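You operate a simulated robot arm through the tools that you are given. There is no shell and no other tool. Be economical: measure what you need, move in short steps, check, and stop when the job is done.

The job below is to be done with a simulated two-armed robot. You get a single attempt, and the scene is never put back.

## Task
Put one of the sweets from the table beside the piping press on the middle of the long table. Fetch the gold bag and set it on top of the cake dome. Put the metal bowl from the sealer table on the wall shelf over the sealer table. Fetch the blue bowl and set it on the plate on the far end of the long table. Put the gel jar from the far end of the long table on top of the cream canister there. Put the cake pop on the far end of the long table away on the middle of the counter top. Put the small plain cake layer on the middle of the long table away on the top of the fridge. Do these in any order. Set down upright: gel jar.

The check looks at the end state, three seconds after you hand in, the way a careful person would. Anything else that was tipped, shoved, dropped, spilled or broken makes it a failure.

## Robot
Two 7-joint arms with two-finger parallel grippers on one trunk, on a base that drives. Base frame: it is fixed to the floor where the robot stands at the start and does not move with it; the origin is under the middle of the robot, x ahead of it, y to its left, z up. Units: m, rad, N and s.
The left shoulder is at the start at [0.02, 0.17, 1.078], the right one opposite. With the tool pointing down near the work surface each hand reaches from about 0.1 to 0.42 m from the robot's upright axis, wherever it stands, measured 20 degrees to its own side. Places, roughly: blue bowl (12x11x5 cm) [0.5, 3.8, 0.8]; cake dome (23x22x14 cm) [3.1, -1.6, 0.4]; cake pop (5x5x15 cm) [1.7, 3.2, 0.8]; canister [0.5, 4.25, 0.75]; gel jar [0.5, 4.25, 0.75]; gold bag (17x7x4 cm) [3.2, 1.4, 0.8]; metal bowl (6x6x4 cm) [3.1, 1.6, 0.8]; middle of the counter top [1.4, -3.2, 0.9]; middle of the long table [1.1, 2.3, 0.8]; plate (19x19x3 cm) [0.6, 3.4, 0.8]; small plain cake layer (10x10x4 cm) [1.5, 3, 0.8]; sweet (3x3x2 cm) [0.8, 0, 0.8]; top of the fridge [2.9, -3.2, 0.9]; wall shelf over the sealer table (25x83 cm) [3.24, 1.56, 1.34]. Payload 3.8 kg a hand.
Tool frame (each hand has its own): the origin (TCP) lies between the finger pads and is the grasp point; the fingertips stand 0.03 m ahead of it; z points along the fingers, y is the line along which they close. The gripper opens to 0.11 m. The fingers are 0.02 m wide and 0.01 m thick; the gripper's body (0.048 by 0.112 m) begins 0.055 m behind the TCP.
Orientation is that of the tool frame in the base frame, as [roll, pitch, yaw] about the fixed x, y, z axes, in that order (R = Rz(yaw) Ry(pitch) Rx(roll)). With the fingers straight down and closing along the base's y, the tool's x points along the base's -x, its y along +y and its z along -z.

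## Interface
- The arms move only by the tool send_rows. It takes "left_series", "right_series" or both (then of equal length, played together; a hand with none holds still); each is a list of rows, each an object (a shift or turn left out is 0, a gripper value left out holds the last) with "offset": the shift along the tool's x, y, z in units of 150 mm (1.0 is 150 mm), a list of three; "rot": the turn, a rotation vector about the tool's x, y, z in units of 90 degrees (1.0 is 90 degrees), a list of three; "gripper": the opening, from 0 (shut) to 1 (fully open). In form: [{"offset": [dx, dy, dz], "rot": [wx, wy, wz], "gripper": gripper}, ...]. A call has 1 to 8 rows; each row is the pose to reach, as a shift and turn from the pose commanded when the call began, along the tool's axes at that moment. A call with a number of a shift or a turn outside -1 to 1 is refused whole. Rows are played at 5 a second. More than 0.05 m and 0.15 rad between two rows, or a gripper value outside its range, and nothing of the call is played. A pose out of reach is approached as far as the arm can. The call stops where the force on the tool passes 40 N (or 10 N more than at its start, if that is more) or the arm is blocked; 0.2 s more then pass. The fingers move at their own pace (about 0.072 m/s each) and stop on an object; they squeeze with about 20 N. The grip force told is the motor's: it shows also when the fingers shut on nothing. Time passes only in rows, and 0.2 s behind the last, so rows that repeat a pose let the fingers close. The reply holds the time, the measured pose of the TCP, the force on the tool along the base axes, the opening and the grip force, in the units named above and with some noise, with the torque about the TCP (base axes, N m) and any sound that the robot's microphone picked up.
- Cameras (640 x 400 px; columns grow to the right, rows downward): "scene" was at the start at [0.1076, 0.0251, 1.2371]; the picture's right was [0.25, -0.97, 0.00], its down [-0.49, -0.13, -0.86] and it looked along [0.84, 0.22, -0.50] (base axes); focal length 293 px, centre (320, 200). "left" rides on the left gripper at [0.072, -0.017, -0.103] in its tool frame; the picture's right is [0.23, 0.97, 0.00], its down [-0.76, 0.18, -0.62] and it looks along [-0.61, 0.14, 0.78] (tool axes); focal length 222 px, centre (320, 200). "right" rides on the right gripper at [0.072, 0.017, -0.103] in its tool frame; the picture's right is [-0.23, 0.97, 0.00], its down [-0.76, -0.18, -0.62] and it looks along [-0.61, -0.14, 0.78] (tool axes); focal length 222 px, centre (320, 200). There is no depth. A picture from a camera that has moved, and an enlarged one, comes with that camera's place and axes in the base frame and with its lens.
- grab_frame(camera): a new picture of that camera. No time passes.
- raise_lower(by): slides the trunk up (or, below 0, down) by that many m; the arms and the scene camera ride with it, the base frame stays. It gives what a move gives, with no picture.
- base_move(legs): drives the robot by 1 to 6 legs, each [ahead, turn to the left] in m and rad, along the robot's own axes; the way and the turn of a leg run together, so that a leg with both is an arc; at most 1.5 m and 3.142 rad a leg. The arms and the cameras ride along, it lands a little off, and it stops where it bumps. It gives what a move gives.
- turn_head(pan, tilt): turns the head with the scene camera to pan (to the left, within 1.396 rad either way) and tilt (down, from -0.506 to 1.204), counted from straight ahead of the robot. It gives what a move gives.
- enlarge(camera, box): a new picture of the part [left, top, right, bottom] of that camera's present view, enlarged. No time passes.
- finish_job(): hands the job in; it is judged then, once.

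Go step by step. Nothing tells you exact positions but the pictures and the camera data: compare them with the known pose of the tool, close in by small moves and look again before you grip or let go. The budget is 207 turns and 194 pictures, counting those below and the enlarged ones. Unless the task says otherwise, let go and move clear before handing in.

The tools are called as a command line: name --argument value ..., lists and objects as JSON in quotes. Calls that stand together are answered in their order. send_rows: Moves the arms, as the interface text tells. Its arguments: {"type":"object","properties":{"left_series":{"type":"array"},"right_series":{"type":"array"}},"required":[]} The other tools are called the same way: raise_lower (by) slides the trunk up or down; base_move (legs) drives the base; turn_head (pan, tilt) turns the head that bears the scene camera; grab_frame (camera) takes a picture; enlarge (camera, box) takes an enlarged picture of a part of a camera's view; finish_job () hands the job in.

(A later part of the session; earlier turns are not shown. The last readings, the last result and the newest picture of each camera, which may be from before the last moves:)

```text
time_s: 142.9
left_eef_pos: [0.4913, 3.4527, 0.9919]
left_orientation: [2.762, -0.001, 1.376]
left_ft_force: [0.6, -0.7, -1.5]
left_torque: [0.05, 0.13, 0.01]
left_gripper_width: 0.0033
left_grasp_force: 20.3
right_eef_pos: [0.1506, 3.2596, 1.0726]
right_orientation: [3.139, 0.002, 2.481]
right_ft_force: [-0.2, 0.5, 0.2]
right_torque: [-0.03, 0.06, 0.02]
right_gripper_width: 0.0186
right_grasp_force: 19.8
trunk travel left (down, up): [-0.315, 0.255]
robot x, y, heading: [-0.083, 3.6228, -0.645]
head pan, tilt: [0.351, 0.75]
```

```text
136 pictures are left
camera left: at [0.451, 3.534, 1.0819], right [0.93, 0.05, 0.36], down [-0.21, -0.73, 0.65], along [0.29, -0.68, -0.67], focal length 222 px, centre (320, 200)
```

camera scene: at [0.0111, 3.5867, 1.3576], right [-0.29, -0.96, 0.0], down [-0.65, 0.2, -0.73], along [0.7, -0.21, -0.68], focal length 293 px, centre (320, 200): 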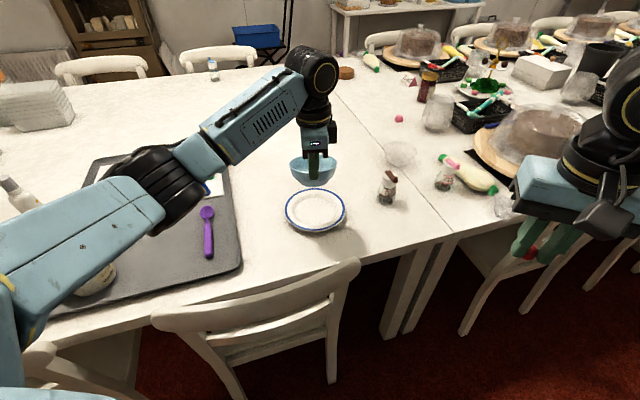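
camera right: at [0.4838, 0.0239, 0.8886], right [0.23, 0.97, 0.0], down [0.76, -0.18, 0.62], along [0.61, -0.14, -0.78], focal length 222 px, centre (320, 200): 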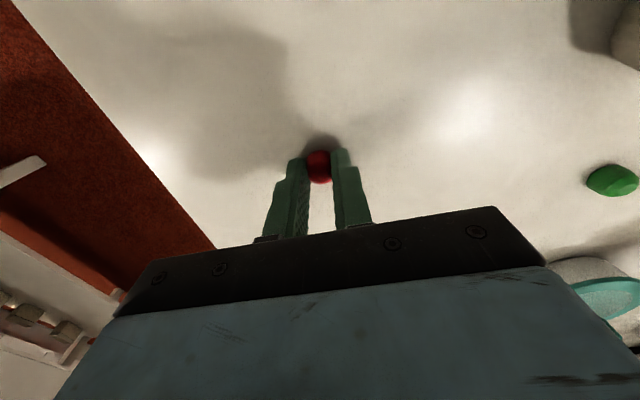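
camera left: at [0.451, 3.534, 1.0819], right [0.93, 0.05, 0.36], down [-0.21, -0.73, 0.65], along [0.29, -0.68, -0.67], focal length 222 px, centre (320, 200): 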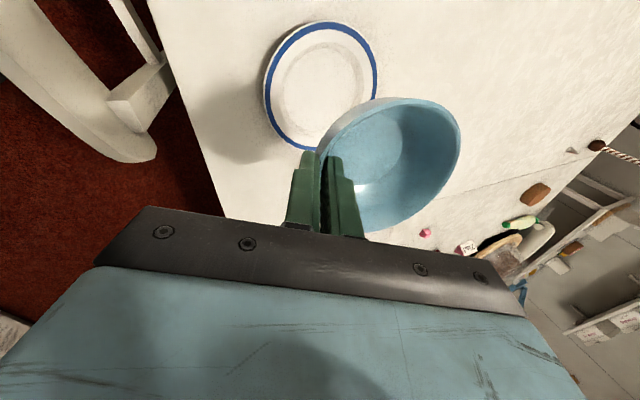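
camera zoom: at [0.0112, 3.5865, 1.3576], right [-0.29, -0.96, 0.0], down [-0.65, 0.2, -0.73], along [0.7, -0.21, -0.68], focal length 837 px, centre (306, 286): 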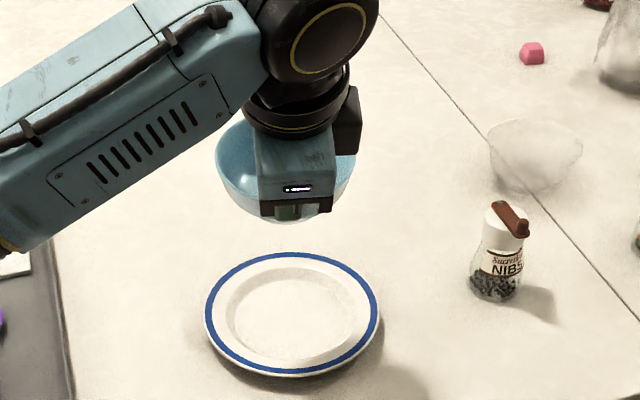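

The bowl is level now; its centre is about (0.545, 3.443). I'll shift it (+0.040, −0.017) over the plate centre.

send_rows --left_series '[{"offset": [-0.03, 0.13, 0.05]}, {"offset": [-0.059, 0.263, 0.105]}, {"offset": [-0.059, 0.263, 0.105]}]'

raise_lower --by -0.08

enlarge --camera "scene" --box '[250, 70, 400, 210]'

grab_frame --camera "left"

```text
time_s: 143.7
left_eef_pos: [0.5295, 3.4352, 0.9923]
left_orientation: [2.766, 0.001, 1.377]
left_ft_force: [-0.5, -0.7, -0.7]
left_torque: [0.02, 0.09, 0.0]
left_gripper_width: 0.0036
left_grasp_force: 19.9
right_eef_pos: [0.1512, 3.2606, 1.0722]
right_orientation: [3.14, 0.002, 2.483]
right_ft_force: [0.3, -1.0, -0.7]
right_torque: [-0.01, -0.04, -0.06]
right_gripper_width: 0.0187
right_grasp_force: 19.5
trunk travel left (down, up): [-0.315, 0.255]
robot x, y, heading: [-0.0842, 3.6247, -0.646]
head pan, tilt: [0.351, 0.75]
```

```text
time_s: 144.9
left_eef_pos: [0.5296, 3.4351, 0.9124]
left_orientation: [2.765, 0.002, 1.374]
left_ft_force: [0.8, 0.3, -1.7]
left_torque: [0.02, 0.14, -0.02]
left_gripper_width: 0.0033
left_grasp_force: 20.1
right_eef_pos: [0.1506, 3.2598, 0.9924]
right_orientation: [3.14, 0.003, 2.481]
right_ft_force: [0.1, -0.5, -0.5]
right_torque: [0.02, 0.01, 0.01]
right_gripper_width: 0.0184
right_grasp_force: 20.2
trunk travel left (down, up): [-0.235, 0.335]
robot x, y, heading: [-0.0824, 3.6185, -0.643]
head pan, tilt: [0.351, 0.75]
```

```text
2.86 times, centred on (325, 140) of scene
camera zoom: at [0.011, 3.5868, 1.2777], right [-0.29, -0.96, 0.0], down [-0.65, 0.2, -0.73], along [0.7, -0.21, -0.68], focal length 837 px, centre (306, 371)
```

zoom: 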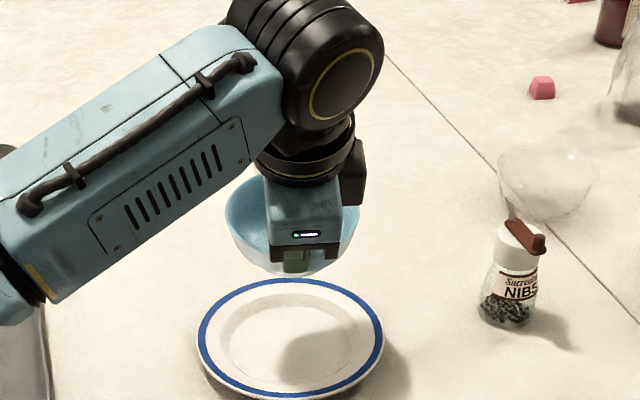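

```text
134 pictures are left
camera left: at [0.4905, 3.5168, 1.0024], right [0.93, 0.05, 0.36], down [-0.21, -0.73, 0.65], along [0.29, -0.68, -0.67], focal length 222 px, centre (320, 200)
```

left: 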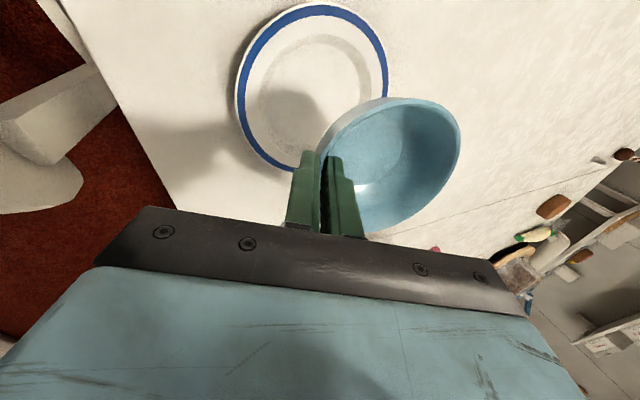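

send_rows --left_series '[{"offset": [0.037, -0.051, -0.02]}, {"offset": [0.037, -0.051, -0.02]}]'

raise_lower --by -0.055

enlarge --camera "scene" --box '[250, 70, 400, 210]'

grab_frame --camera "left"

```text
time_s: 145.5
left_eef_pos: [0.5245, 3.4412, 0.9109]
left_orientation: [2.764, 0.0, 1.376]
left_ft_force: [-0.7, 0.0, -1.0]
left_torque: [0.03, 0.05, 0.03]
left_gripper_width: 0.0035
left_grasp_force: 20.0
right_eef_pos: [0.1507, 3.2596, 0.9927]
right_orientation: [3.14, 0.002, 2.482]
right_ft_force: [-0.4, 0.3, -0.5]
right_torque: [-0.01, 0.01, 0.01]
right_gripper_width: 0.0184
right_grasp_force: 20.2
trunk travel left (down, up): [-0.235, 0.335]
robot x, y, heading: [-0.0802, 3.6214, -0.647]
head pan, tilt: [0.351, 0.75]
```

```text
time_s: 146.5
left_eef_pos: [0.5249, 3.4412, 0.8575]
left_orientation: [2.766, 0.003, 1.377]
left_ft_force: [-0.3, 0.7, -1.2]
left_torque: [0.03, 0.09, 0.01]
left_gripper_width: 0.0034
left_grasp_force: 20.5
right_eef_pos: [0.1496, 3.2588, 0.9371]
right_orientation: [3.139, 0.001, 2.482]
right_ft_force: [0.4, 0.6, 0.6]
right_torque: [-0.02, 0.0, -0.02]
right_gripper_width: 0.0186
right_grasp_force: 20.0
trunk travel left (down, up): [-0.18, 0.39]
robot x, y, heading: [-0.0843, 3.6249, -0.644]
head pan, tilt: [0.351, 0.75]
```

```text
2.86 times, centred on (325, 140) of scene
camera zoom: at [0.0109, 3.5868, 1.2227], right [-0.29, -0.96, 0.0], down [-0.65, 0.2, -0.73], along [0.7, -0.21, -0.68], focal length 837 px, centre (306, 371)
```

zoom: 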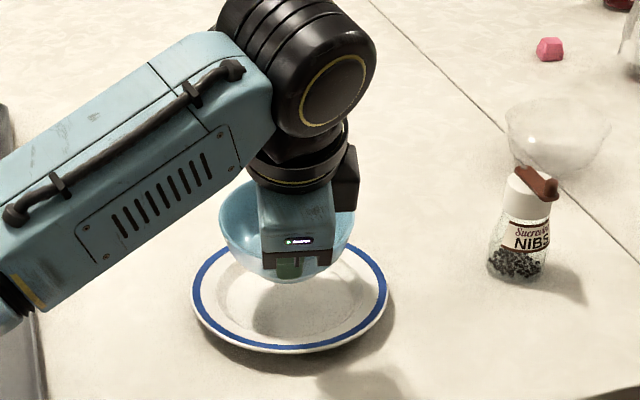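

```text
132 pictures are left
camera left: at [0.4847, 3.5235, 0.9473], right [0.93, 0.05, 0.36], down [-0.21, -0.73, 0.65], along [0.29, -0.68, -0.67], focal length 222 px, centre (320, 200)
```

left: 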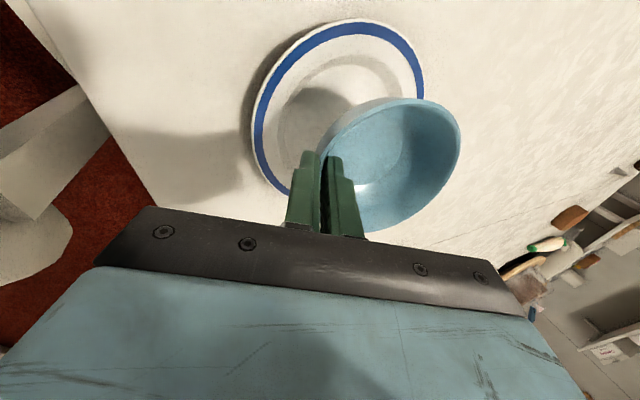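

send_rows --left_series '[{"offset": [0, -0.0123, 0.031]}, {"offset": [0, -0.0247, 0.062]}, {"offset": [0, -0.037, 0.093]}, {"offset": [0, -0.0493, 0.124]}, {"offset": [0, -0.0493, 0.124]}]'

enlarge --camera "scene" --box '[250, 70, 400, 210]'

```text
time_s: 147.7
left_eef_pos: [0.5234, 3.4407, 0.8362]
left_orientation: [2.765, 0.004, 1.375]
left_ft_force: [-0.3, 0.9, -2.3]
left_torque: [0.04, 0.08, -0.01]
left_gripper_width: 0.0034
left_grasp_force: 19.4
right_eef_pos: [0.1507, 3.2581, 0.9384]
right_orientation: [3.139, 0.0, 2.482]
right_ft_force: [0.2, 0.0, -1.1]
right_torque: [0.02, -0.02, 0.01]
right_gripper_width: 0.0184
right_grasp_force: 20.4
trunk travel left (down, up): [-0.18, 0.39]
robot x, y, heading: [-0.0832, 3.6198, -0.647]
head pan, tilt: [0.351, 0.75]
```

```text
2.86 times, centred on (325, 140) of scene
camera zoom: at [0.0111, 3.5867, 1.2226], right [-0.29, -0.96, 0.0], down [-0.65, 0.2, -0.73], along [0.7, -0.21, -0.68], focal length 837 px, centre (306, 371)
```

zoom: 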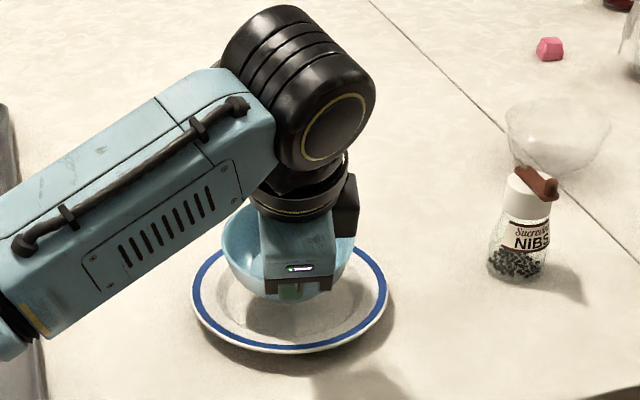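

send_rows --left_series '[{"offset": [0, -0.005, 0.0124]}, {"offset": [0, -0.01, 0.025]}, {"offset": [0, -0.015, 0.037]}, {"offset": [0, -0.02, 0.05]}, {"offset": [0, -0.02, 0.05]}]'

enlarge --camera "scene" --box '[250, 70, 400, 210]'

```text
time_s: 148.9
left_eef_pos: [0.5243, 3.4413, 0.8281]
left_orientation: [2.766, 0.0, 1.376]
left_ft_force: [-0.4, 1.4, -1.2]
left_torque: [0.03, 0.09, 0.0]
left_gripper_width: 0.0032
left_grasp_force: 20.4
right_eef_pos: [0.151, 3.2598, 0.9372]
right_orientation: [3.141, 0.002, 2.482]
right_ft_force: [-0.2, -0.6, -0.3]
right_torque: [-0.03, -0.01, 0.02]
right_gripper_width: 0.0186
right_grasp_force: 19.9
trunk travel left (down, up): [-0.18, 0.39]
robot x, y, heading: [-0.0872, 3.6184, -0.64]
head pan, tilt: [0.351, 0.75]
```

```text
2.86 times, centred on (325, 140) of scene
camera zoom: at [0.0111, 3.5867, 1.2226], right [-0.29, -0.96, 0.0], down [-0.65, 0.2, -0.73], along [0.7, -0.21, -0.68], focal length 837 px, centre (306, 371)
```

zoom: 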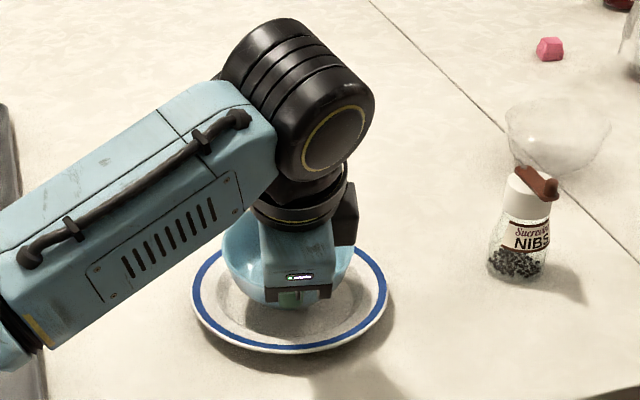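

send_rows --left_series '[{"offset": [0, -0.005, 0.0124]}, {"offset": [0, -0.0075, 0.0186]}, {"offset": [0, -0.0075, 0.0186]}]'

send_rows --left_series '[{"offset": [0, -0.005, 0.0124]}, {"offset": [0, -0.0075, 0.0186]}, {"offset": [0, -0.0075, 0.0186]}]'

send_rows --left_series '[{"offset": [0, -0.005, 0.0124]}, {"offset": [0, -0.0075, 0.0186]}, {"offset": [0, -0.0075, 0.0186]}]'

enlarge --camera "left" --box '[220, 20, 500, 240]'

```text
time_s: 149.7
left_eef_pos: [0.5243, 3.4419, 0.825]
left_orientation: [2.765, -0.001, 1.375]
left_ft_force: [-0.6, 0.0, -1.5]
left_torque: [0.04, 0.07, 0.0]
left_gripper_width: 0.0034
left_grasp_force: 19.8
right_eef_pos: [0.1517, 3.2589, 0.9374]
right_orientation: [3.139, 0.002, 2.481]
right_ft_force: [-0.1, -0.7, -0.6]
right_torque: [-0.04, 0.02, 0.03]
right_gripper_width: 0.0185
right_grasp_force: 19.9
trunk travel left (down, up): [-0.18, 0.39]
robot x, y, heading: [-0.0867, 3.6229, -0.645]
head pan, tilt: [0.351, 0.75]
```

```text
time_s: 150.5
left_eef_pos: [0.524, 3.4413, 0.8233]
left_orientation: [2.765, 0.0, 1.375]
left_ft_force: [0.0, -0.3, -1.9]
left_torque: [0.01, 0.12, 0.01]
left_gripper_width: 0.0033
left_grasp_force: 20.5
right_eef_pos: [0.1504, 3.2592, 0.9385]
right_orientation: [3.139, 0.001, 2.482]
right_ft_force: [-0.4, -0.8, -0.5]
right_torque: [-0.03, -0.01, 0.0]
right_gripper_width: 0.0186
right_grasp_force: 19.9
trunk travel left (down, up): [-0.18, 0.39]
robot x, y, heading: [-0.0832, 3.6201, -0.645]
head pan, tilt: [0.351, 0.75]
```

```text
time_s: 151.3
left_eef_pos: [0.5249, 3.4418, 0.8194]
left_orientation: [2.765, -0.001, 1.374]
left_ft_force: [0.3, 0.2, -1.2]
left_torque: [0.0, 0.08, 0.01]
left_gripper_width: 0.0033
left_grasp_force: 19.9
right_eef_pos: [0.1507, 3.2594, 0.9371]
right_orientation: [3.14, 0.001, 2.482]
right_ft_force: [-0.3, 0.6, 0.3]
right_torque: [0.0, 0.01, 0.02]
right_gripper_width: 0.0185
right_grasp_force: 19.9
trunk travel left (down, up): [-0.18, 0.39]
robot x, y, heading: [-0.0825, 3.6232, -0.646]
head pan, tilt: [0.351, 0.75]
```

```text
1.82 times, centred on (360, 130) of left
camera zoom: at [0.4852, 3.5236, 0.9093], right [0.93, 0.05, 0.36], down [-0.21, -0.73, 0.65], along [0.29, -0.68, -0.67], focal length 404 px, centre (247, 327)
```

zoom: 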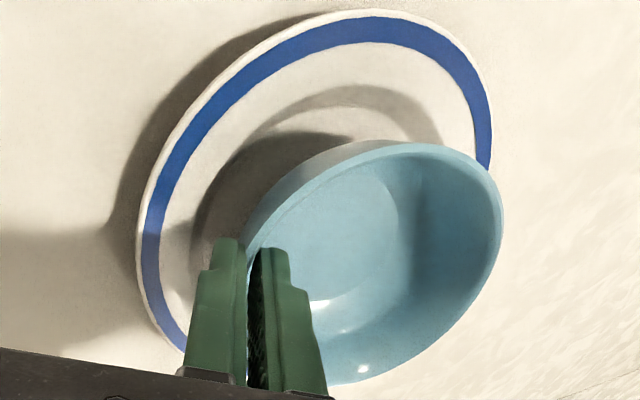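

send_rows --left_series '[{"offset": [0, -0.005, 0.0124]}, {"offset": [0, -0.01, 0.025]}, {"offset": [0, -0.01, 0.025]}]'

send_rows --left_series '[{"offset": [0, -0.005, 0.0124]}, {"offset": [0, -0.0075, 0.0186]}, {"offset": [0, -0.0075, 0.0186]}]'

enlarge --camera "left" --box '[220, 20, 500, 240]'

```text
time_s: 152.1
left_eef_pos: [0.5243, 3.4409, 0.8147]
left_orientation: [2.765, 0.002, 1.375]
left_ft_force: [-0.8, 0.2, -1.2]
left_torque: [0.03, 0.06, 0.01]
left_gripper_width: 0.0034
left_grasp_force: 20.4
right_eef_pos: [0.1504, 3.2596, 0.9377]
right_orientation: [3.139, 0.002, 2.48]
right_ft_force: [0.0, 0.0, -0.4]
right_torque: [0.02, 0.0, 0.0]
right_gripper_width: 0.0184
right_grasp_force: 20.3
trunk travel left (down, up): [-0.18, 0.39]
robot x, y, heading: [-0.0808, 3.6209, -0.65]
head pan, tilt: [0.351, 0.75]
```

```text
time_s: 152.9
left_eef_pos: [0.5244, 3.4414, 0.8139]
left_orientation: [2.76, 0.002, 1.375]
left_ft_force: [-2.2, 0.1, 10.1]
left_torque: [-0.11, -0.08, 0.03]
left_gripper_width: 0.0033
left_grasp_force: 20.1
right_eef_pos: [0.1494, 3.2609, 0.9375]
right_orientation: [3.141, 0.002, 2.481]
right_ft_force: [-0.5, -0.5, 0.5]
right_torque: [-0.01, 0.0, 0.0]
right_gripper_width: 0.0184
right_grasp_force: 19.9
trunk travel left (down, up): [-0.18, 0.39]
robot x, y, heading: [-0.0864, 3.6195, -0.642]
head pan, tilt: [0.351, 0.75]
```

```text
1.82 times, centred on (360, 130) of left
camera zoom: at [0.4844, 3.5235, 0.9045], right [0.93, 0.05, 0.36], down [-0.21, -0.73, 0.65], along [0.3, -0.68, -0.67], focal length 404 px, centre (247, 327)
```

zoom: 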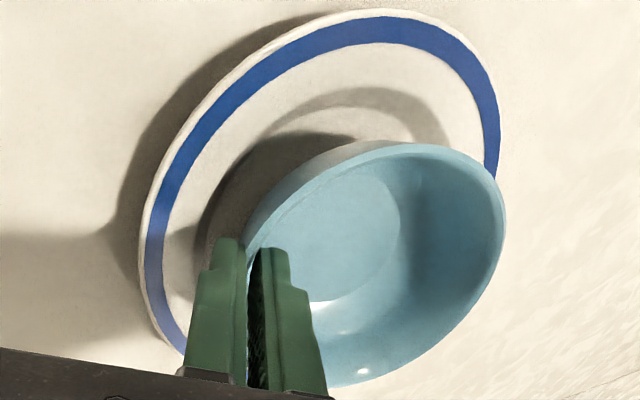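

Contact with the plate, bowl parallel to it. Releasing and withdrawing along the tool axis.

send_rows --left_series '[{"gripper": 0.12}, {"gripper": 0.25}, {}, {}, {"offset": [0, 0, -0.2]}, {"offset": [0, 0, -0.5]}, {"offset": [0, 0, -0.8]}, {"offset": [0, 0, -1.0]}]'

grab_frame --camera "left"

enlarge --camera "scene" --box '[250, 70, 400, 210]'

```text
time_s: 154.7
left_eef_pos: [0.4681, 3.4519, 0.9566]
left_orientation: [2.765, 0.001, 1.375]
left_ft_force: [-0.4, 0.1, -1.4]
left_torque: [-0.05, 0.0, 0.03]
left_gripper_width: 0.0275
left_grasp_force: 0.1
right_eef_pos: [0.1503, 3.2596, 0.9372]
right_orientation: [3.14, 0.002, 2.483]
right_ft_force: [0.4, 0.1, -0.6]
right_torque: [0.04, 0.01, 0.02]
right_gripper_width: 0.0186
right_grasp_force: 19.9
trunk travel left (down, up): [-0.18, 0.39]
robot x, y, heading: [-0.083, 3.6233, -0.647]
head pan, tilt: [0.351, 0.75]
```

```text
127 pictures are left
camera left: at [0.4281, 3.5336, 1.0465], right [0.93, 0.05, 0.36], down [-0.21, -0.74, 0.64], along [0.29, -0.68, -0.68], focal length 222 px, centre (320, 200)
```

left: 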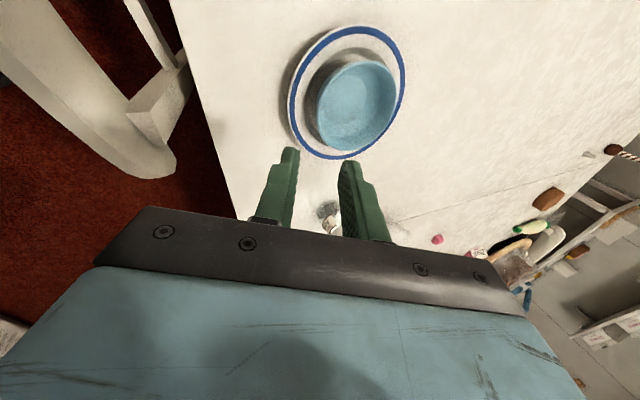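

```text
2.86 times, centred on (325, 140) of scene
camera zoom: at [0.0107, 3.5869, 1.2227], right [-0.29, -0.96, 0.0], down [-0.65, 0.2, -0.73], along [0.7, -0.21, -0.68], focal length 837 px, centre (306, 371)
```

zoom: 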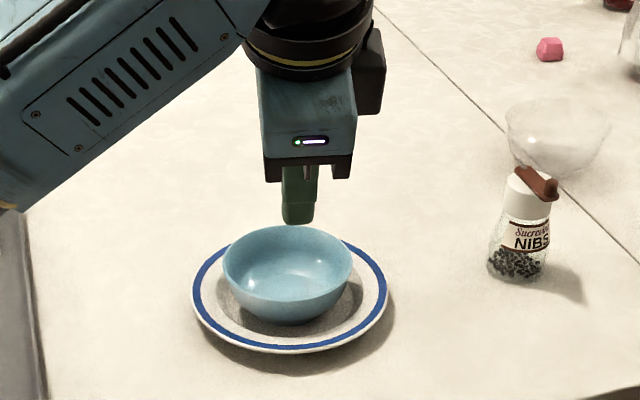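

The bowl sits on the plate. I'll straighten the left tool, raise up, and go around the north end of the table toward the east side, checking for a free path.

raise_lower --by 0.38

send_rows --left_series '[{"rot": [0.08, 0, 0]}, {"rot": [0.16, 0, 0]}, {"rot": [0.24, 0, 0]}, {"rot": [0.24, 0, 0]}]'

send_rows --left_series '[{"rot": [0, 0, -0.09]}, {"rot": [0, 0, -0.18]}, {"rot": [0, 0, -0.27]}, {"rot": [0, 0, -0.36]}, {"rot": [0, 0, -0.45]}, {"rot": [0, 0, -0.54]}, {"rot": [0, 0, -0.63]}, {"rot": [0, 0, -0.72]}]'

base_move --legs '[[-0.25, 0], [0, 2.21], [1.3, 0], [0, -0.8]]'

turn_head --pan -0.5 --tilt 0.5

grab_frame --camera "scene"

```text
time_s: 158.3
left_eef_pos: [0.4692, 3.4517, 1.336]
left_orientation: [2.763, 0.0, 1.375]
left_ft_force: [-0.1, 0.7, 0.2]
left_torque: [0.0, -0.02, -0.01]
left_gripper_width: 0.0274
left_grasp_force: 0.0
right_eef_pos: [0.1508, 3.2599, 1.3176]
right_orientation: [3.14, 0.001, 2.483]
right_ft_force: [0.0, 0.0, -0.5]
right_torque: [0.03, -0.01, 0.0]
right_gripper_width: 0.0186
right_grasp_force: 20.3
trunk travel left (down, up): [-0.56, 0.01]
robot x, y, heading: [-0.0868, 3.6222, -0.647]
head pan, tilt: [0.351, 0.75]
```

```text
time_s: 159.3
left_eef_pos: [0.4685, 3.4514, 1.3365]
left_orientation: [-3.139, 0.0, 1.376]
left_ft_force: [0.1, -0.5, 0.3]
left_torque: [0.01, 0.01, 0.02]
left_gripper_width: 0.0273
left_grasp_force: 0.1
right_eef_pos: [0.1501, 3.2602, 1.318]
right_orientation: [3.141, 0.002, 2.483]
right_ft_force: [0.1, -0.3, -0.4]
right_torque: [0.01, 0.02, 0.01]
right_gripper_width: 0.0186
right_grasp_force: 20.4
trunk travel left (down, up): [-0.56, 0.01]
robot x, y, heading: [-0.0795, 3.6212, -0.651]
head pan, tilt: [0.351, 0.75]
```

```text
time_s: 161.1
left_eef_pos: [0.4665, 3.4507, 1.335]
left_orientation: [-3.14, 0.001, 2.509]
left_ft_force: [0.0, 0.2, 0.0]
left_torque: [0.0, 0.02, 0.02]
left_gripper_width: 0.0274
left_grasp_force: 0.0
right_eef_pos: [0.1514, 3.2584, 1.3179]
right_orientation: [3.139, 0.001, 2.482]
right_ft_force: [-0.1, -0.1, -0.7]
right_torque: [0.0, -0.02, 0.02]
right_gripper_width: 0.0188
right_grasp_force: 19.7
trunk travel left (down, up): [-0.56, 0.01]
robot x, y, heading: [-0.0859, 3.6214, -0.646]
head pan, tilt: [0.351, 0.75]
```

```text
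time_s: 176.5
left_eef_pos: [-0.1207, 5.6043, 1.3366]
left_orientation: [3.14, 0.001, -2.299]
left_ft_force: [-0.9, 0.3, -0.1]
left_torque: [0.02, 0.01, 0.01]
left_gripper_width: 0.0275
left_grasp_force: 0.1
right_eef_pos: [0.0401, 5.2692, 1.3174]
right_orientation: [3.14, 0.003, -2.323]
right_ft_force: [0.5, 0.5, -0.4]
right_torque: [-0.02, -0.02, -0.01]
right_gripper_width: 0.0185
right_grasp_force: 19.8
trunk travel left (down, up): [-0.56, 0.01]
robot x, y, heading: [-0.3372, 5.0706, 0.834]
head pan, tilt: [0.351, 0.75]
```

```text
time_s: 177.7
left_eef_pos: [-0.1216, 5.6028, 1.3358]
left_orientation: [3.141, 0.0, -2.299]
left_ft_force: [-1.5, 0.1, 0.1]
left_torque: [0.01, 0.0, -0.02]
left_gripper_width: 0.0274
left_grasp_force: 0.1
right_eef_pos: [0.041, 5.2702, 1.3166]
right_orientation: [3.14, 0.003, -2.323]
right_ft_force: [-0.6, 0.7, -0.3]
right_torque: [0.02, -0.02, 0.0]
right_gripper_width: 0.0182
right_grasp_force: 19.6
trunk travel left (down, up): [-0.56, 0.01]
robot x, y, heading: [-0.3392, 5.0677, 0.83]
head pan, tilt: [-0.499, 0.499]
```

```text
125 pictures are left
camera scene: at [-0.2417, 5.1165, 1.6246], right [0.33, -0.94, 0.0], down [-0.45, -0.16, -0.88], along [0.83, 0.29, -0.48], focal length 293 px, centre (320, 200)
```

scene: 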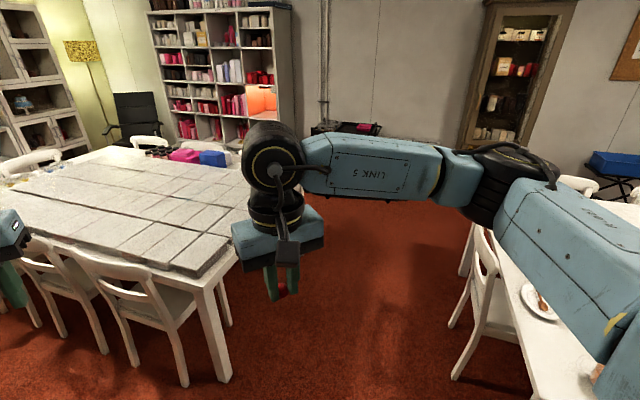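

The corridor between the tables (y≈4.85–5.9) is free. Driving east through it.

base_move --legs '[[0, -0.37], [0.66, 0], [0, -0.46], [1.5, 0]]'

turn_head --pan -0.7 --tilt 0.6

grab_frame --camera "scene"

```text
time_s: 190.8
left_eef_pos: [2.2892, 5.5583, 1.3355]
left_orientation: [3.141, -0.001, 3.139]
left_ft_force: [0.3, -0.5, -0.5]
left_torque: [0.04, 0.0, 0.02]
left_gripper_width: 0.0274
left_grasp_force: 0.1
right_eef_pos: [2.1481, 5.2161, 1.3181]
right_orientation: [3.14, 0.002, 3.114]
right_ft_force: [0.1, 0.1, 0.1]
right_torque: [0.01, -0.03, 0.0]
right_gripper_width: 0.0185
right_grasp_force: 20.1
trunk travel left (down, up): [-0.56, 0.01]
robot x, y, heading: [1.7408, 5.3712, -0.016]
head pan, tilt: [-0.499, 0.499]
```

```text
time_s: 191.5
left_eef_pos: [2.29, 5.5581, 1.336]
left_orientation: [3.141, 0.001, 3.139]
left_ft_force: [-1.4, 0.4, 0.3]
left_torque: [0.02, -0.01, 0.04]
left_gripper_width: 0.0272
left_grasp_force: 0.0
right_eef_pos: [2.1476, 5.2152, 1.3178]
right_orientation: [3.14, 0.002, 3.114]
right_ft_force: [-0.8, 0.1, 0.1]
right_torque: [-0.05, -0.04, 0.05]
right_gripper_width: 0.0184
right_grasp_force: 19.7
trunk travel left (down, up): [-0.56, 0.01]
robot x, y, heading: [1.7429, 5.3694, -0.014]
head pan, tilt: [-0.7, 0.6]
```

```text
124 pictures are left
camera scene: at [1.8313, 5.313, 1.6155], right [-0.66, -0.76, 0.0], down [-0.43, 0.37, -0.83], along [0.62, -0.54, -0.56], focal length 293 px, centre (320, 200)
```

scene: 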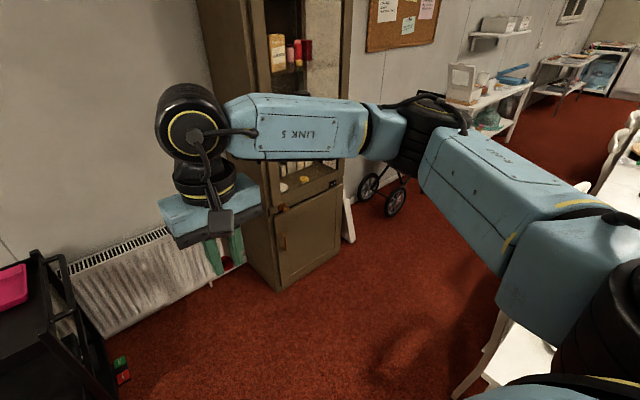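

The east aisle is open. I'll drive to x≈2.4 and south to about y≈3.2.

base_move --legs '[[0.67, 0], [0, -1.56], [1.2, 0], [0.95, 0]]'

turn_head --pan -1.0 --tilt 0.7

grab_frame --camera "scene"

```text
time_s: 209.4
left_eef_pos: [2.5923, 2.628, 1.3354]
left_orientation: [-3.141, 0.0, 1.577]
left_ft_force: [0.2, 0.2, 0.0]
left_torque: [0.0, -0.02, 0.02]
left_gripper_width: 0.0273
left_grasp_force: 0.0
right_eef_pos: [2.2495, 2.767, 1.3179]
right_orientation: [3.139, 0.002, 1.555]
right_ft_force: [-0.7, -0.7, -0.9]
right_torque: [-0.01, 0.0, -0.02]
right_gripper_width: 0.0185
right_grasp_force: 20.0
trunk travel left (down, up): [-0.56, 0.01]
robot x, y, heading: [2.3937, 3.1728, -1.573]
head pan, tilt: [-0.7, 0.6]
```

```text
time_s: 210.2
left_eef_pos: [2.5921, 2.6282, 1.3368]
left_orientation: [-3.141, 0.0, 1.578]
left_ft_force: [0.2, -0.3, 0.1]
left_torque: [0.03, 0.0, 0.01]
left_gripper_width: 0.0275
left_grasp_force: 0.0
right_eef_pos: [2.2488, 2.7672, 1.3173]
right_orientation: [3.139, 0.0, 1.554]
right_ft_force: [0.1, -0.4, 0.4]
right_torque: [0.02, -0.01, 0.03]
right_gripper_width: 0.0186
right_grasp_force: 19.9
trunk travel left (down, up): [-0.56, 0.01]
robot x, y, heading: [2.3984, 3.1732, -1.576]
head pan, tilt: [-1.0, 0.7]
```

```text
123 pictures are left
camera scene: at [2.325, 3.1073, 1.6069], right [-0.54, 0.84, 0.0], down [0.54, 0.35, -0.77], along [-0.65, -0.41, -0.64], focal length 293 px, centre (320, 200)
```

scene: 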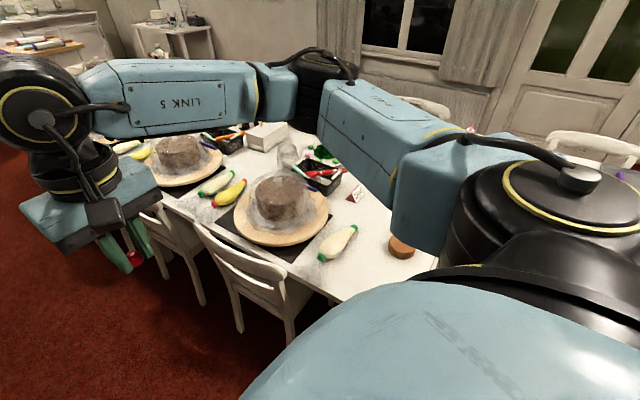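

base_move --legs '[[0, -1.566]]'

turn_head --pan 0.0 --tilt 0.75

grab_frame --camera "scene"

grab_frame --camera "right"

grab_frame --camera "left"

```text
time_s: 214.4
left_eef_pos: [1.8515, 2.984, 1.3371]
left_orientation: [3.141, 0.0, -0.007]
left_ft_force: [0.6, 0.6, -0.4]
left_torque: [0.02, 0.02, -0.03]
left_gripper_width: 0.0278
left_grasp_force: 0.1
right_eef_pos: [1.9935, 3.3248, 1.3186]
right_orientation: [3.14, 0.002, -0.029]
right_ft_force: [-0.6, -0.4, -1.6]
right_torque: [0.01, 0.05, -0.01]
right_gripper_width: 0.0187
right_grasp_force: 19.5
trunk travel left (down, up): [-0.56, 0.01]
robot x, y, heading: [2.3996, 3.1754, 3.128]
head pan, tilt: [-1.0, 0.7]
```

```text
time_s: 215.7
left_eef_pos: [1.8515, 2.9827, 1.3361]
left_orientation: [-3.141, 0.001, -0.005]
left_ft_force: [-0.2, -0.6, -0.6]
left_torque: [0.0, 0.0, 0.0]
left_gripper_width: 0.0277
left_grasp_force: 0.1
right_eef_pos: [1.9936, 3.3253, 1.3189]
right_orientation: [3.141, 0.002, -0.03]
right_ft_force: [-0.3, -0.5, 0.4]
right_torque: [-0.02, 0.0, -0.02]
right_gripper_width: 0.0185
right_grasp_force: 20.4
trunk travel left (down, up): [-0.56, 0.01]
robot x, y, heading: [2.3956, 3.1727, 3.125]
head pan, tilt: [0.0, 0.75]
```

```text
122 pictures are left
camera scene: at [2.2929, 3.1757, 1.6026], right [0.02, 1.0, 0.0], down [0.68, -0.01, -0.73], along [-0.73, 0.01, -0.68], focal length 293 px, centre (320, 200)
```

scene: 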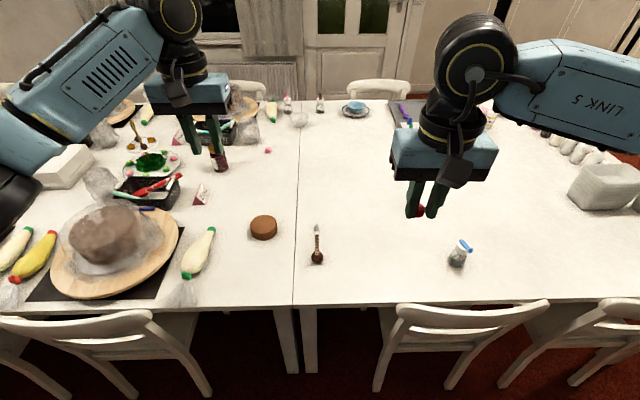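

```text
121 pictures are left
camera right: at [2.0668, 3.3075, 1.4217], right [-0.26, -0.97, 0.0], down [-0.75, 0.2, 0.62], along [-0.6, 0.16, -0.78], focal length 222 px, centre (320, 200)
```

right: 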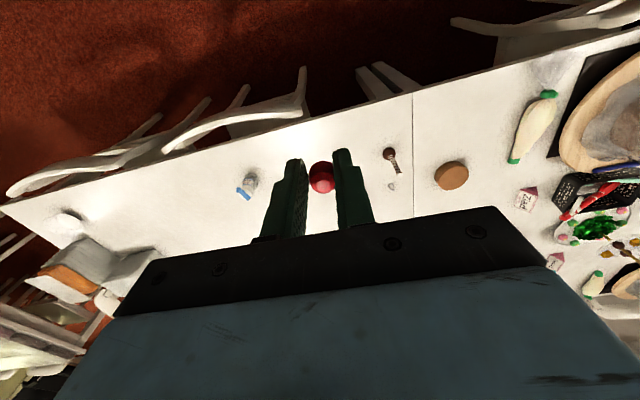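

```text
120 pictures are left
camera left: at [1.9227, 3.0, 1.4397], right [0.22, -0.97, 0.0], down [-0.76, -0.17, 0.62], along [-0.61, -0.14, -0.78], focal length 222 px, centre (320, 200)
```

left: 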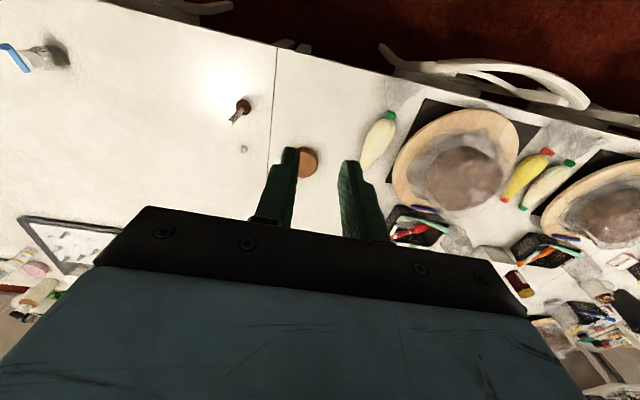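

Cake pop (ball down, stick up) is at ≈(1.69, 3.175), cake layer ≈(1.55, 2.98), seam at y≈3.1. There's a chair gap about y 2.75–3.37; I'll move into it.

base_move --legs '[[0, 0.43], [0.27, 0], [0, -0.414]]'

grab_frame --camera "scene"

grab_frame --camera "left"

```text
time_s: 220.1
left_eef_pos: [1.61, 2.8733, 1.3343]
left_orientation: [3.141, 0.0, 0.003]
left_ft_force: [0.1, -0.2, 1.0]
left_torque: [0.0, 0.04, 0.0]
left_gripper_width: 0.0275
left_grasp_force: 0.1
right_eef_pos: [1.7497, 3.2168, 1.3179]
right_orientation: [3.139, 0.002, -0.02]
right_ft_force: [0.0, -0.6, 0.1]
right_torque: [-0.03, -0.01, 0.0]
right_gripper_width: 0.0188
right_grasp_force: 20.1
trunk travel left (down, up): [-0.56, 0.01]
robot x, y, heading: [2.1544, 3.0654, 3.139]
head pan, tilt: [0.0, 0.75]
```

```text
119 pictures are left
camera scene: at [2.0495, 3.0687, 1.6026], right [0.01, 1.0, 0.0], down [0.68, -0.01, -0.73], along [-0.73, 0.01, -0.68], focal length 293 px, centre (320, 200)
```

scene: 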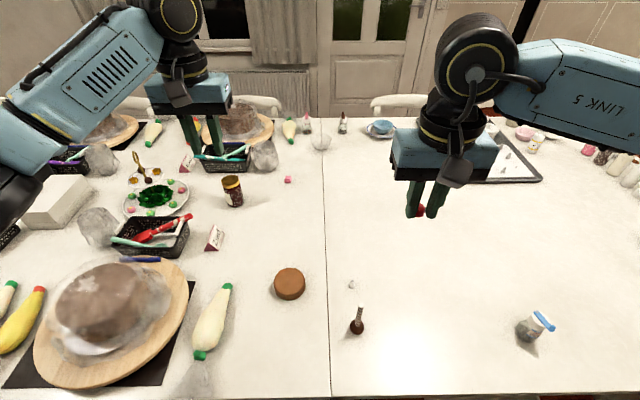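

```text
118 pictures are left
camera left: at [1.6809, 2.8899, 1.4395], right [0.23, -0.97, 0.0], down [-0.76, -0.18, 0.62], along [-0.61, -0.14, -0.78], focal length 222 px, centre (320, 200)
```

left: 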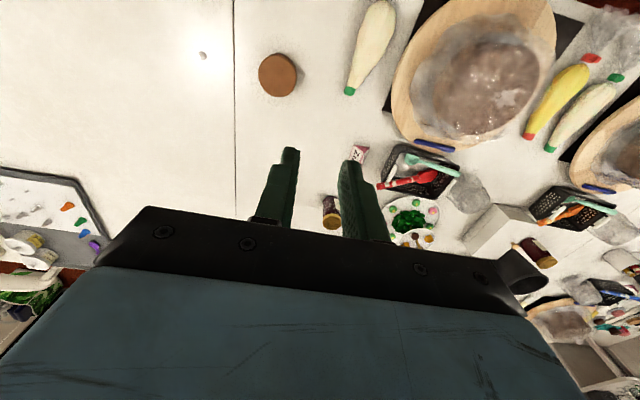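

I'll clear the left hand up and aside, and move the right hand with the sweet over the free spot at ≈(1.69, 2.97).

send_rows --left_series '[{"offset": [0.1, 0.2, -0.2]}, {"offset": [0.2, 0.4, -0.4]}, {"offset": [0.3, 0.5, -0.6]}, {"offset": [0.4, 0.6, -0.8]}, {"offset": [0.4, 0.7, -1.0]}, {"offset": [0.4, 0.7, -1.0]}]' --right_series '[{"offset": [-0.06, 0.16, 0]}, {"offset": [-0.12, 0.32, 0]}, {"offset": [-0.18, 0.48, 0]}, {"offset": [-0.24, 0.64, 0]}, {"offset": [-0.3, 0.8, 0]}, {"offset": [-0.36, 0.96, 0]}]'

send_rows --right_series '[{"offset": [-0.0, 0.22, 0]}, {"offset": [-0.02, 0.44, 0]}, {"offset": [-0.04, 0.68, 0]}, {"offset": [-0.04, 0.68, 0]}]'

raise_lower --by -0.38

grab_frame --camera "right"

grab_frame --camera "scene"

```text
time_s: 221.5
left_eef_pos: [1.6702, 2.7676, 1.4866]
left_orientation: [-3.14, -0.002, 0.004]
left_ft_force: [0.3, -0.8, 0.4]
left_torque: [0.01, 0.0, -0.01]
left_gripper_width: 0.0274
left_grasp_force: 0.1
right_eef_pos: [1.6921, 3.0724, 1.3155]
right_orientation: [-3.141, 0.002, -0.021]
right_ft_force: [-0.5, 0.0, -0.7]
right_torque: [0.04, -0.05, -0.02]
right_gripper_width: 0.0185
right_grasp_force: 20.4
trunk travel left (down, up): [-0.56, 0.01]
robot x, y, heading: [2.1562, 3.061, 3.144]
head pan, tilt: [0.0, 0.75]
```

```text
time_s: 222.5
left_eef_pos: [1.6707, 2.7705, 1.4875]
left_orientation: [-3.141, 0.0, 0.002]
left_ft_force: [0.7, 0.1, 0.7]
left_torque: [-0.02, 0.0, 0.0]
left_gripper_width: 0.0275
left_grasp_force: 0.1
right_eef_pos: [1.6826, 2.9716, 1.3155]
right_orientation: [3.14, 0.0, -0.02]
right_ft_force: [0.0, 0.1, 0.3]
right_torque: [-0.04, -0.02, -0.01]
right_gripper_width: 0.0187
right_grasp_force: 19.5
trunk travel left (down, up): [-0.56, 0.01]
robot x, y, heading: [2.1528, 3.0683, 3.135]
head pan, tilt: [0.0, 0.75]
```

```text
time_s: 226.2
left_eef_pos: [1.6706, 2.769, 1.1085]
left_orientation: [3.141, 0.002, 0.004]
left_ft_force: [-0.2, 0.3, -0.2]
left_torque: [0.02, -0.05, 0.0]
left_gripper_width: 0.0273
left_grasp_force: 0.1
right_eef_pos: [1.6817, 2.9719, 0.9358]
right_orientation: [3.139, 0.002, -0.021]
right_ft_force: [-0.2, -0.8, -0.2]
right_torque: [0.02, -0.01, -0.04]
right_gripper_width: 0.0184
right_grasp_force: 20.4
trunk travel left (down, up): [-0.18, 0.39]
robot x, y, heading: [2.1553, 3.0653, 3.13]
head pan, tilt: [0.0, 0.75]
```

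```text
117 pictures are left
camera right: at [1.7551, 2.9544, 1.0394], right [-0.25, -0.97, 0.0], down [-0.76, 0.19, 0.62], along [-0.61, 0.15, -0.78], focal length 222 px, centre (320, 200)
```

right: 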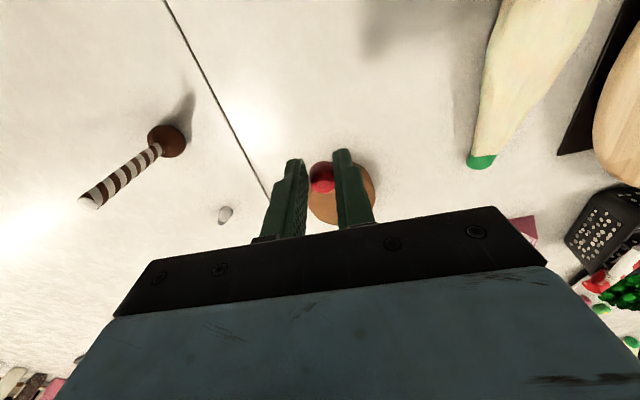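

```text
116 pictures are left
camera scene: at [2.0497, 3.0684, 1.2227], right [0.01, 1.0, 0.0], down [0.68, -0.01, -0.73], along [-0.73, 0.01, -0.68], focal length 293 px, centre (320, 200)
```

scene: 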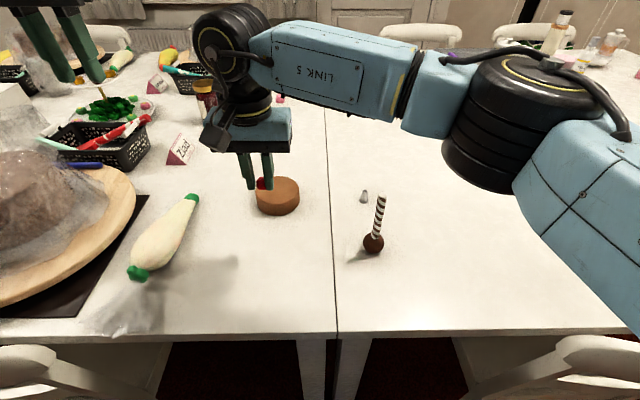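

send_rows --right_series '[{"offset": [0.05, 0, 0.3]}, {"offset": [0.1, 0, 0.6]}, {"offset": [0.1, 0, 0.85]}, {"offset": [0.1, 0, 0.93]}, {"offset": [0.1, 0, 0.97]}, {"offset": [0.1, 0, 0.97]}]'

grab_frame --camera "right"

enlarge --camera "scene" --box '[200, 130, 420, 290]'

```text
time_s: 227.6
left_eef_pos: [1.6713, 2.7689, 1.1073]
left_orientation: [3.141, 0.002, 0.004]
left_ft_force: [0.6, -0.1, -0.3]
left_torque: [-0.04, -0.01, 0.01]
left_gripper_width: 0.0277
left_grasp_force: 0.0
right_eef_pos: [1.6994, 2.9711, 0.7898]
right_orientation: [3.139, 0.001, -0.022]
right_ft_force: [0.4, -0.2, -0.5]
right_torque: [-0.01, 0.01, -0.02]
right_gripper_width: 0.0186
right_grasp_force: 19.7
trunk travel left (down, up): [-0.18, 0.39]
robot x, y, heading: [2.1541, 3.064, 3.134]
head pan, tilt: [0.0, 0.75]
```

```text
115 pictures are left
camera right: at [1.7719, 2.9526, 0.8938], right [-0.25, -0.97, 0.0], down [-0.76, 0.19, 0.62], along [-0.61, 0.15, -0.78], focal length 222 px, centre (320, 200)
```

right: 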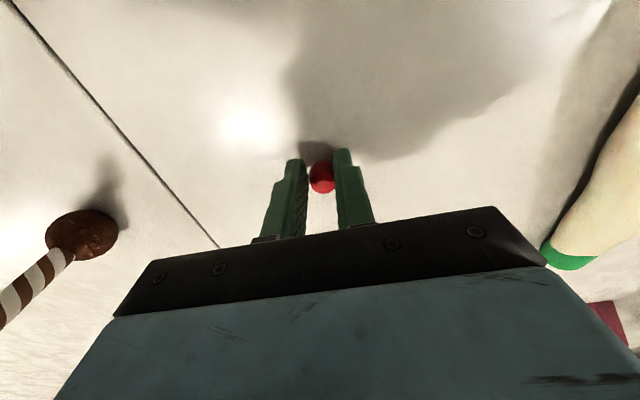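

```text
2.50 times, centred on (310, 210) of scene
camera zoom: at [2.0496, 3.0684, 1.2226], right [0.01, 1.0, 0.0], down [0.68, -0.01, -0.73], along [-0.73, 0.01, -0.68], focal length 732 px, centre (345, 175)
```

zoom: 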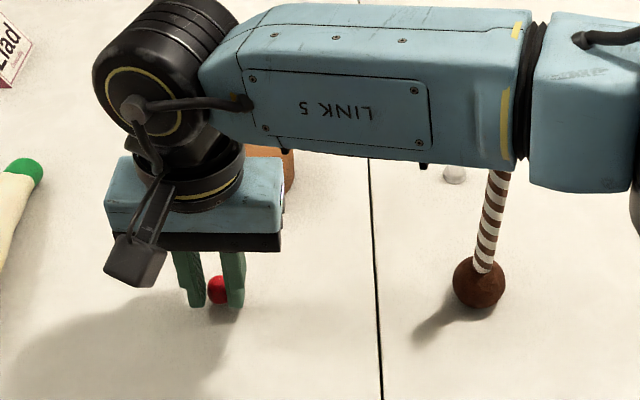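

send_rows --right_series '[{"offset": [0, 0, 0.025]}, {"offset": [0, 0, 0.025], "gripper": 0.15}, {"offset": [0, 0, 0.025], "gripper": 0.3}, {"offset": [0, 0, 0.025]}, {"offset": [0, 0, -0.2]}, {"offset": [0, 0, -0.5]}, {"offset": [0, 0, -0.8]}, {"offset": [0, 0, -1.0]}]'

grab_frame --camera "right"

```text
time_s: 229.4
left_eef_pos: [1.6714, 2.7675, 1.1075]
left_orientation: [-3.141, 0.001, 0.003]
left_ft_force: [0.1, 0.1, 1.1]
left_torque: [0.03, 0.02, 0.01]
left_gripper_width: 0.0275
left_grasp_force: 0.2
right_eef_pos: [1.6991, 2.9697, 0.9398]
right_orientation: [3.139, 0.001, -0.021]
right_ft_force: [0.8, -0.5, 0.2]
right_torque: [0.01, -0.01, 0.0]
right_gripper_width: 0.0328
right_grasp_force: 0.1
trunk travel left (down, up): [-0.18, 0.39]
robot x, y, heading: [2.1532, 3.0628, 3.134]
head pan, tilt: [0.0, 0.75]
```

```text
113 pictures are left
camera right: at [1.7713, 2.9523, 1.0433], right [-0.25, -0.97, 0.0], down [-0.76, 0.19, 0.62], along [-0.61, 0.15, -0.78], focal length 222 px, centre (320, 200)
```

right: 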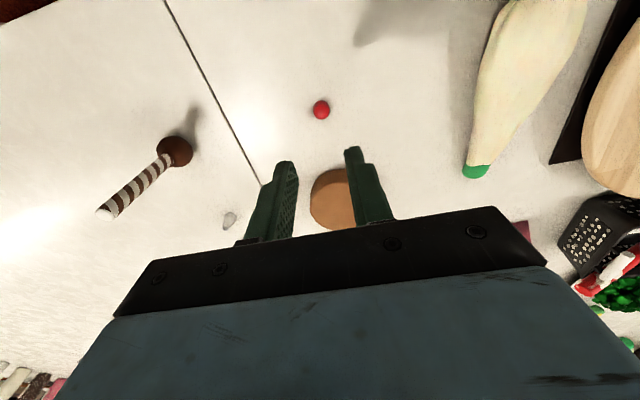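

The red sweet rests on the middle table. Next the cake pop: its stick is at (1.692, 3.171), z 0.80–0.90. I'll move the right hand above it.

send_rows --right_series '[{"offset": [0, 0, -0.3], "gripper": 0.4}, {"offset": [-0.02, -0.3, -0.35]}, {"offset": [-0.04, -0.6, -0.35]}, {"offset": [-0.06, -0.9, -0.35]}, {"offset": [-0.06, -1.0, -0.35]}]'

send_rows --right_series '[{"offset": [-0.005, -0.17, 0]}, {"offset": [-0.01, -0.34, 0]}, {"offset": [-0.01, -0.34, 0]}]'

grab_frame --camera "right"

grab_frame --camera "scene"

```text
time_s: 230.6
left_eef_pos: [1.6716, 2.7681, 1.1079]
left_orientation: [3.141, 0.0, 0.005]
left_ft_force: [0.4, -0.3, -0.3]
left_torque: [-0.04, -0.01, 0.03]
left_gripper_width: 0.0276
left_grasp_force: 0.1
right_eef_pos: [1.6939, 3.1198, 0.9919]
right_orientation: [3.14, 0.002, -0.019]
right_ft_force: [-0.2, -0.2, 0.4]
right_torque: [0.0, -0.01, 0.02]
right_gripper_width: 0.0441
right_grasp_force: 0.1
trunk travel left (down, up): [-0.18, 0.39]
robot x, y, heading: [2.1533, 3.0676, 3.135]
head pan, tilt: [0.0, 0.75]
```

```text
time_s: 231.4
left_eef_pos: [1.6712, 2.7677, 1.1077]
left_orientation: [-3.141, -0.001, 0.004]
left_ft_force: [-0.3, -0.7, -0.2]
left_torque: [-0.01, -0.02, 0.0]
left_gripper_width: 0.0274
left_grasp_force: 0.1
right_eef_pos: [1.6918, 3.1734, 0.9916]
right_orientation: [3.14, 0.0, -0.022]
right_ft_force: [0.6, 0.3, -0.1]
right_torque: [-0.05, -0.03, 0.0]
right_gripper_width: 0.0437
right_grasp_force: 0.1
trunk travel left (down, up): [-0.18, 0.39]
robot x, y, heading: [2.1546, 3.0649, 3.136]
head pan, tilt: [0.0, 0.75]
```

```text
112 pictures are left
camera right: at [1.765, 3.1552, 1.096], right [-0.25, -0.97, 0.0], down [-0.76, 0.19, 0.62], along [-0.61, 0.15, -0.78], focal length 222 px, centre (320, 200)
```

right: 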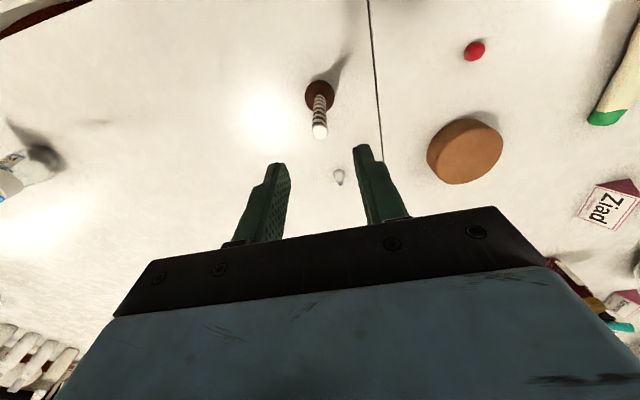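

```text
111 pictures are left
camera scene: at [2.0496, 3.0682, 1.2226], right [0.01, 1.0, 0.0], down [0.68, -0.01, -0.73], along [-0.73, 0.01, -0.68], focal length 293 px, centre (320, 200)
```

scene: 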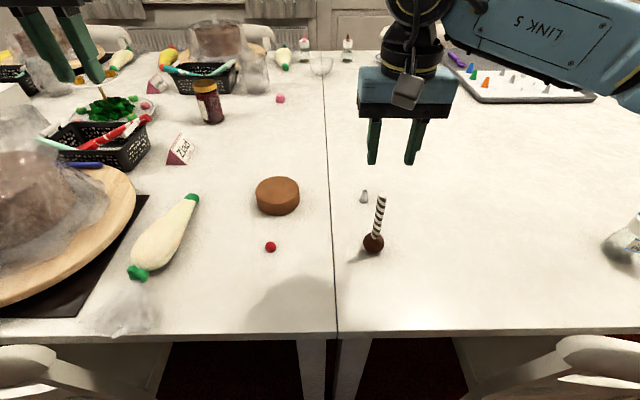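

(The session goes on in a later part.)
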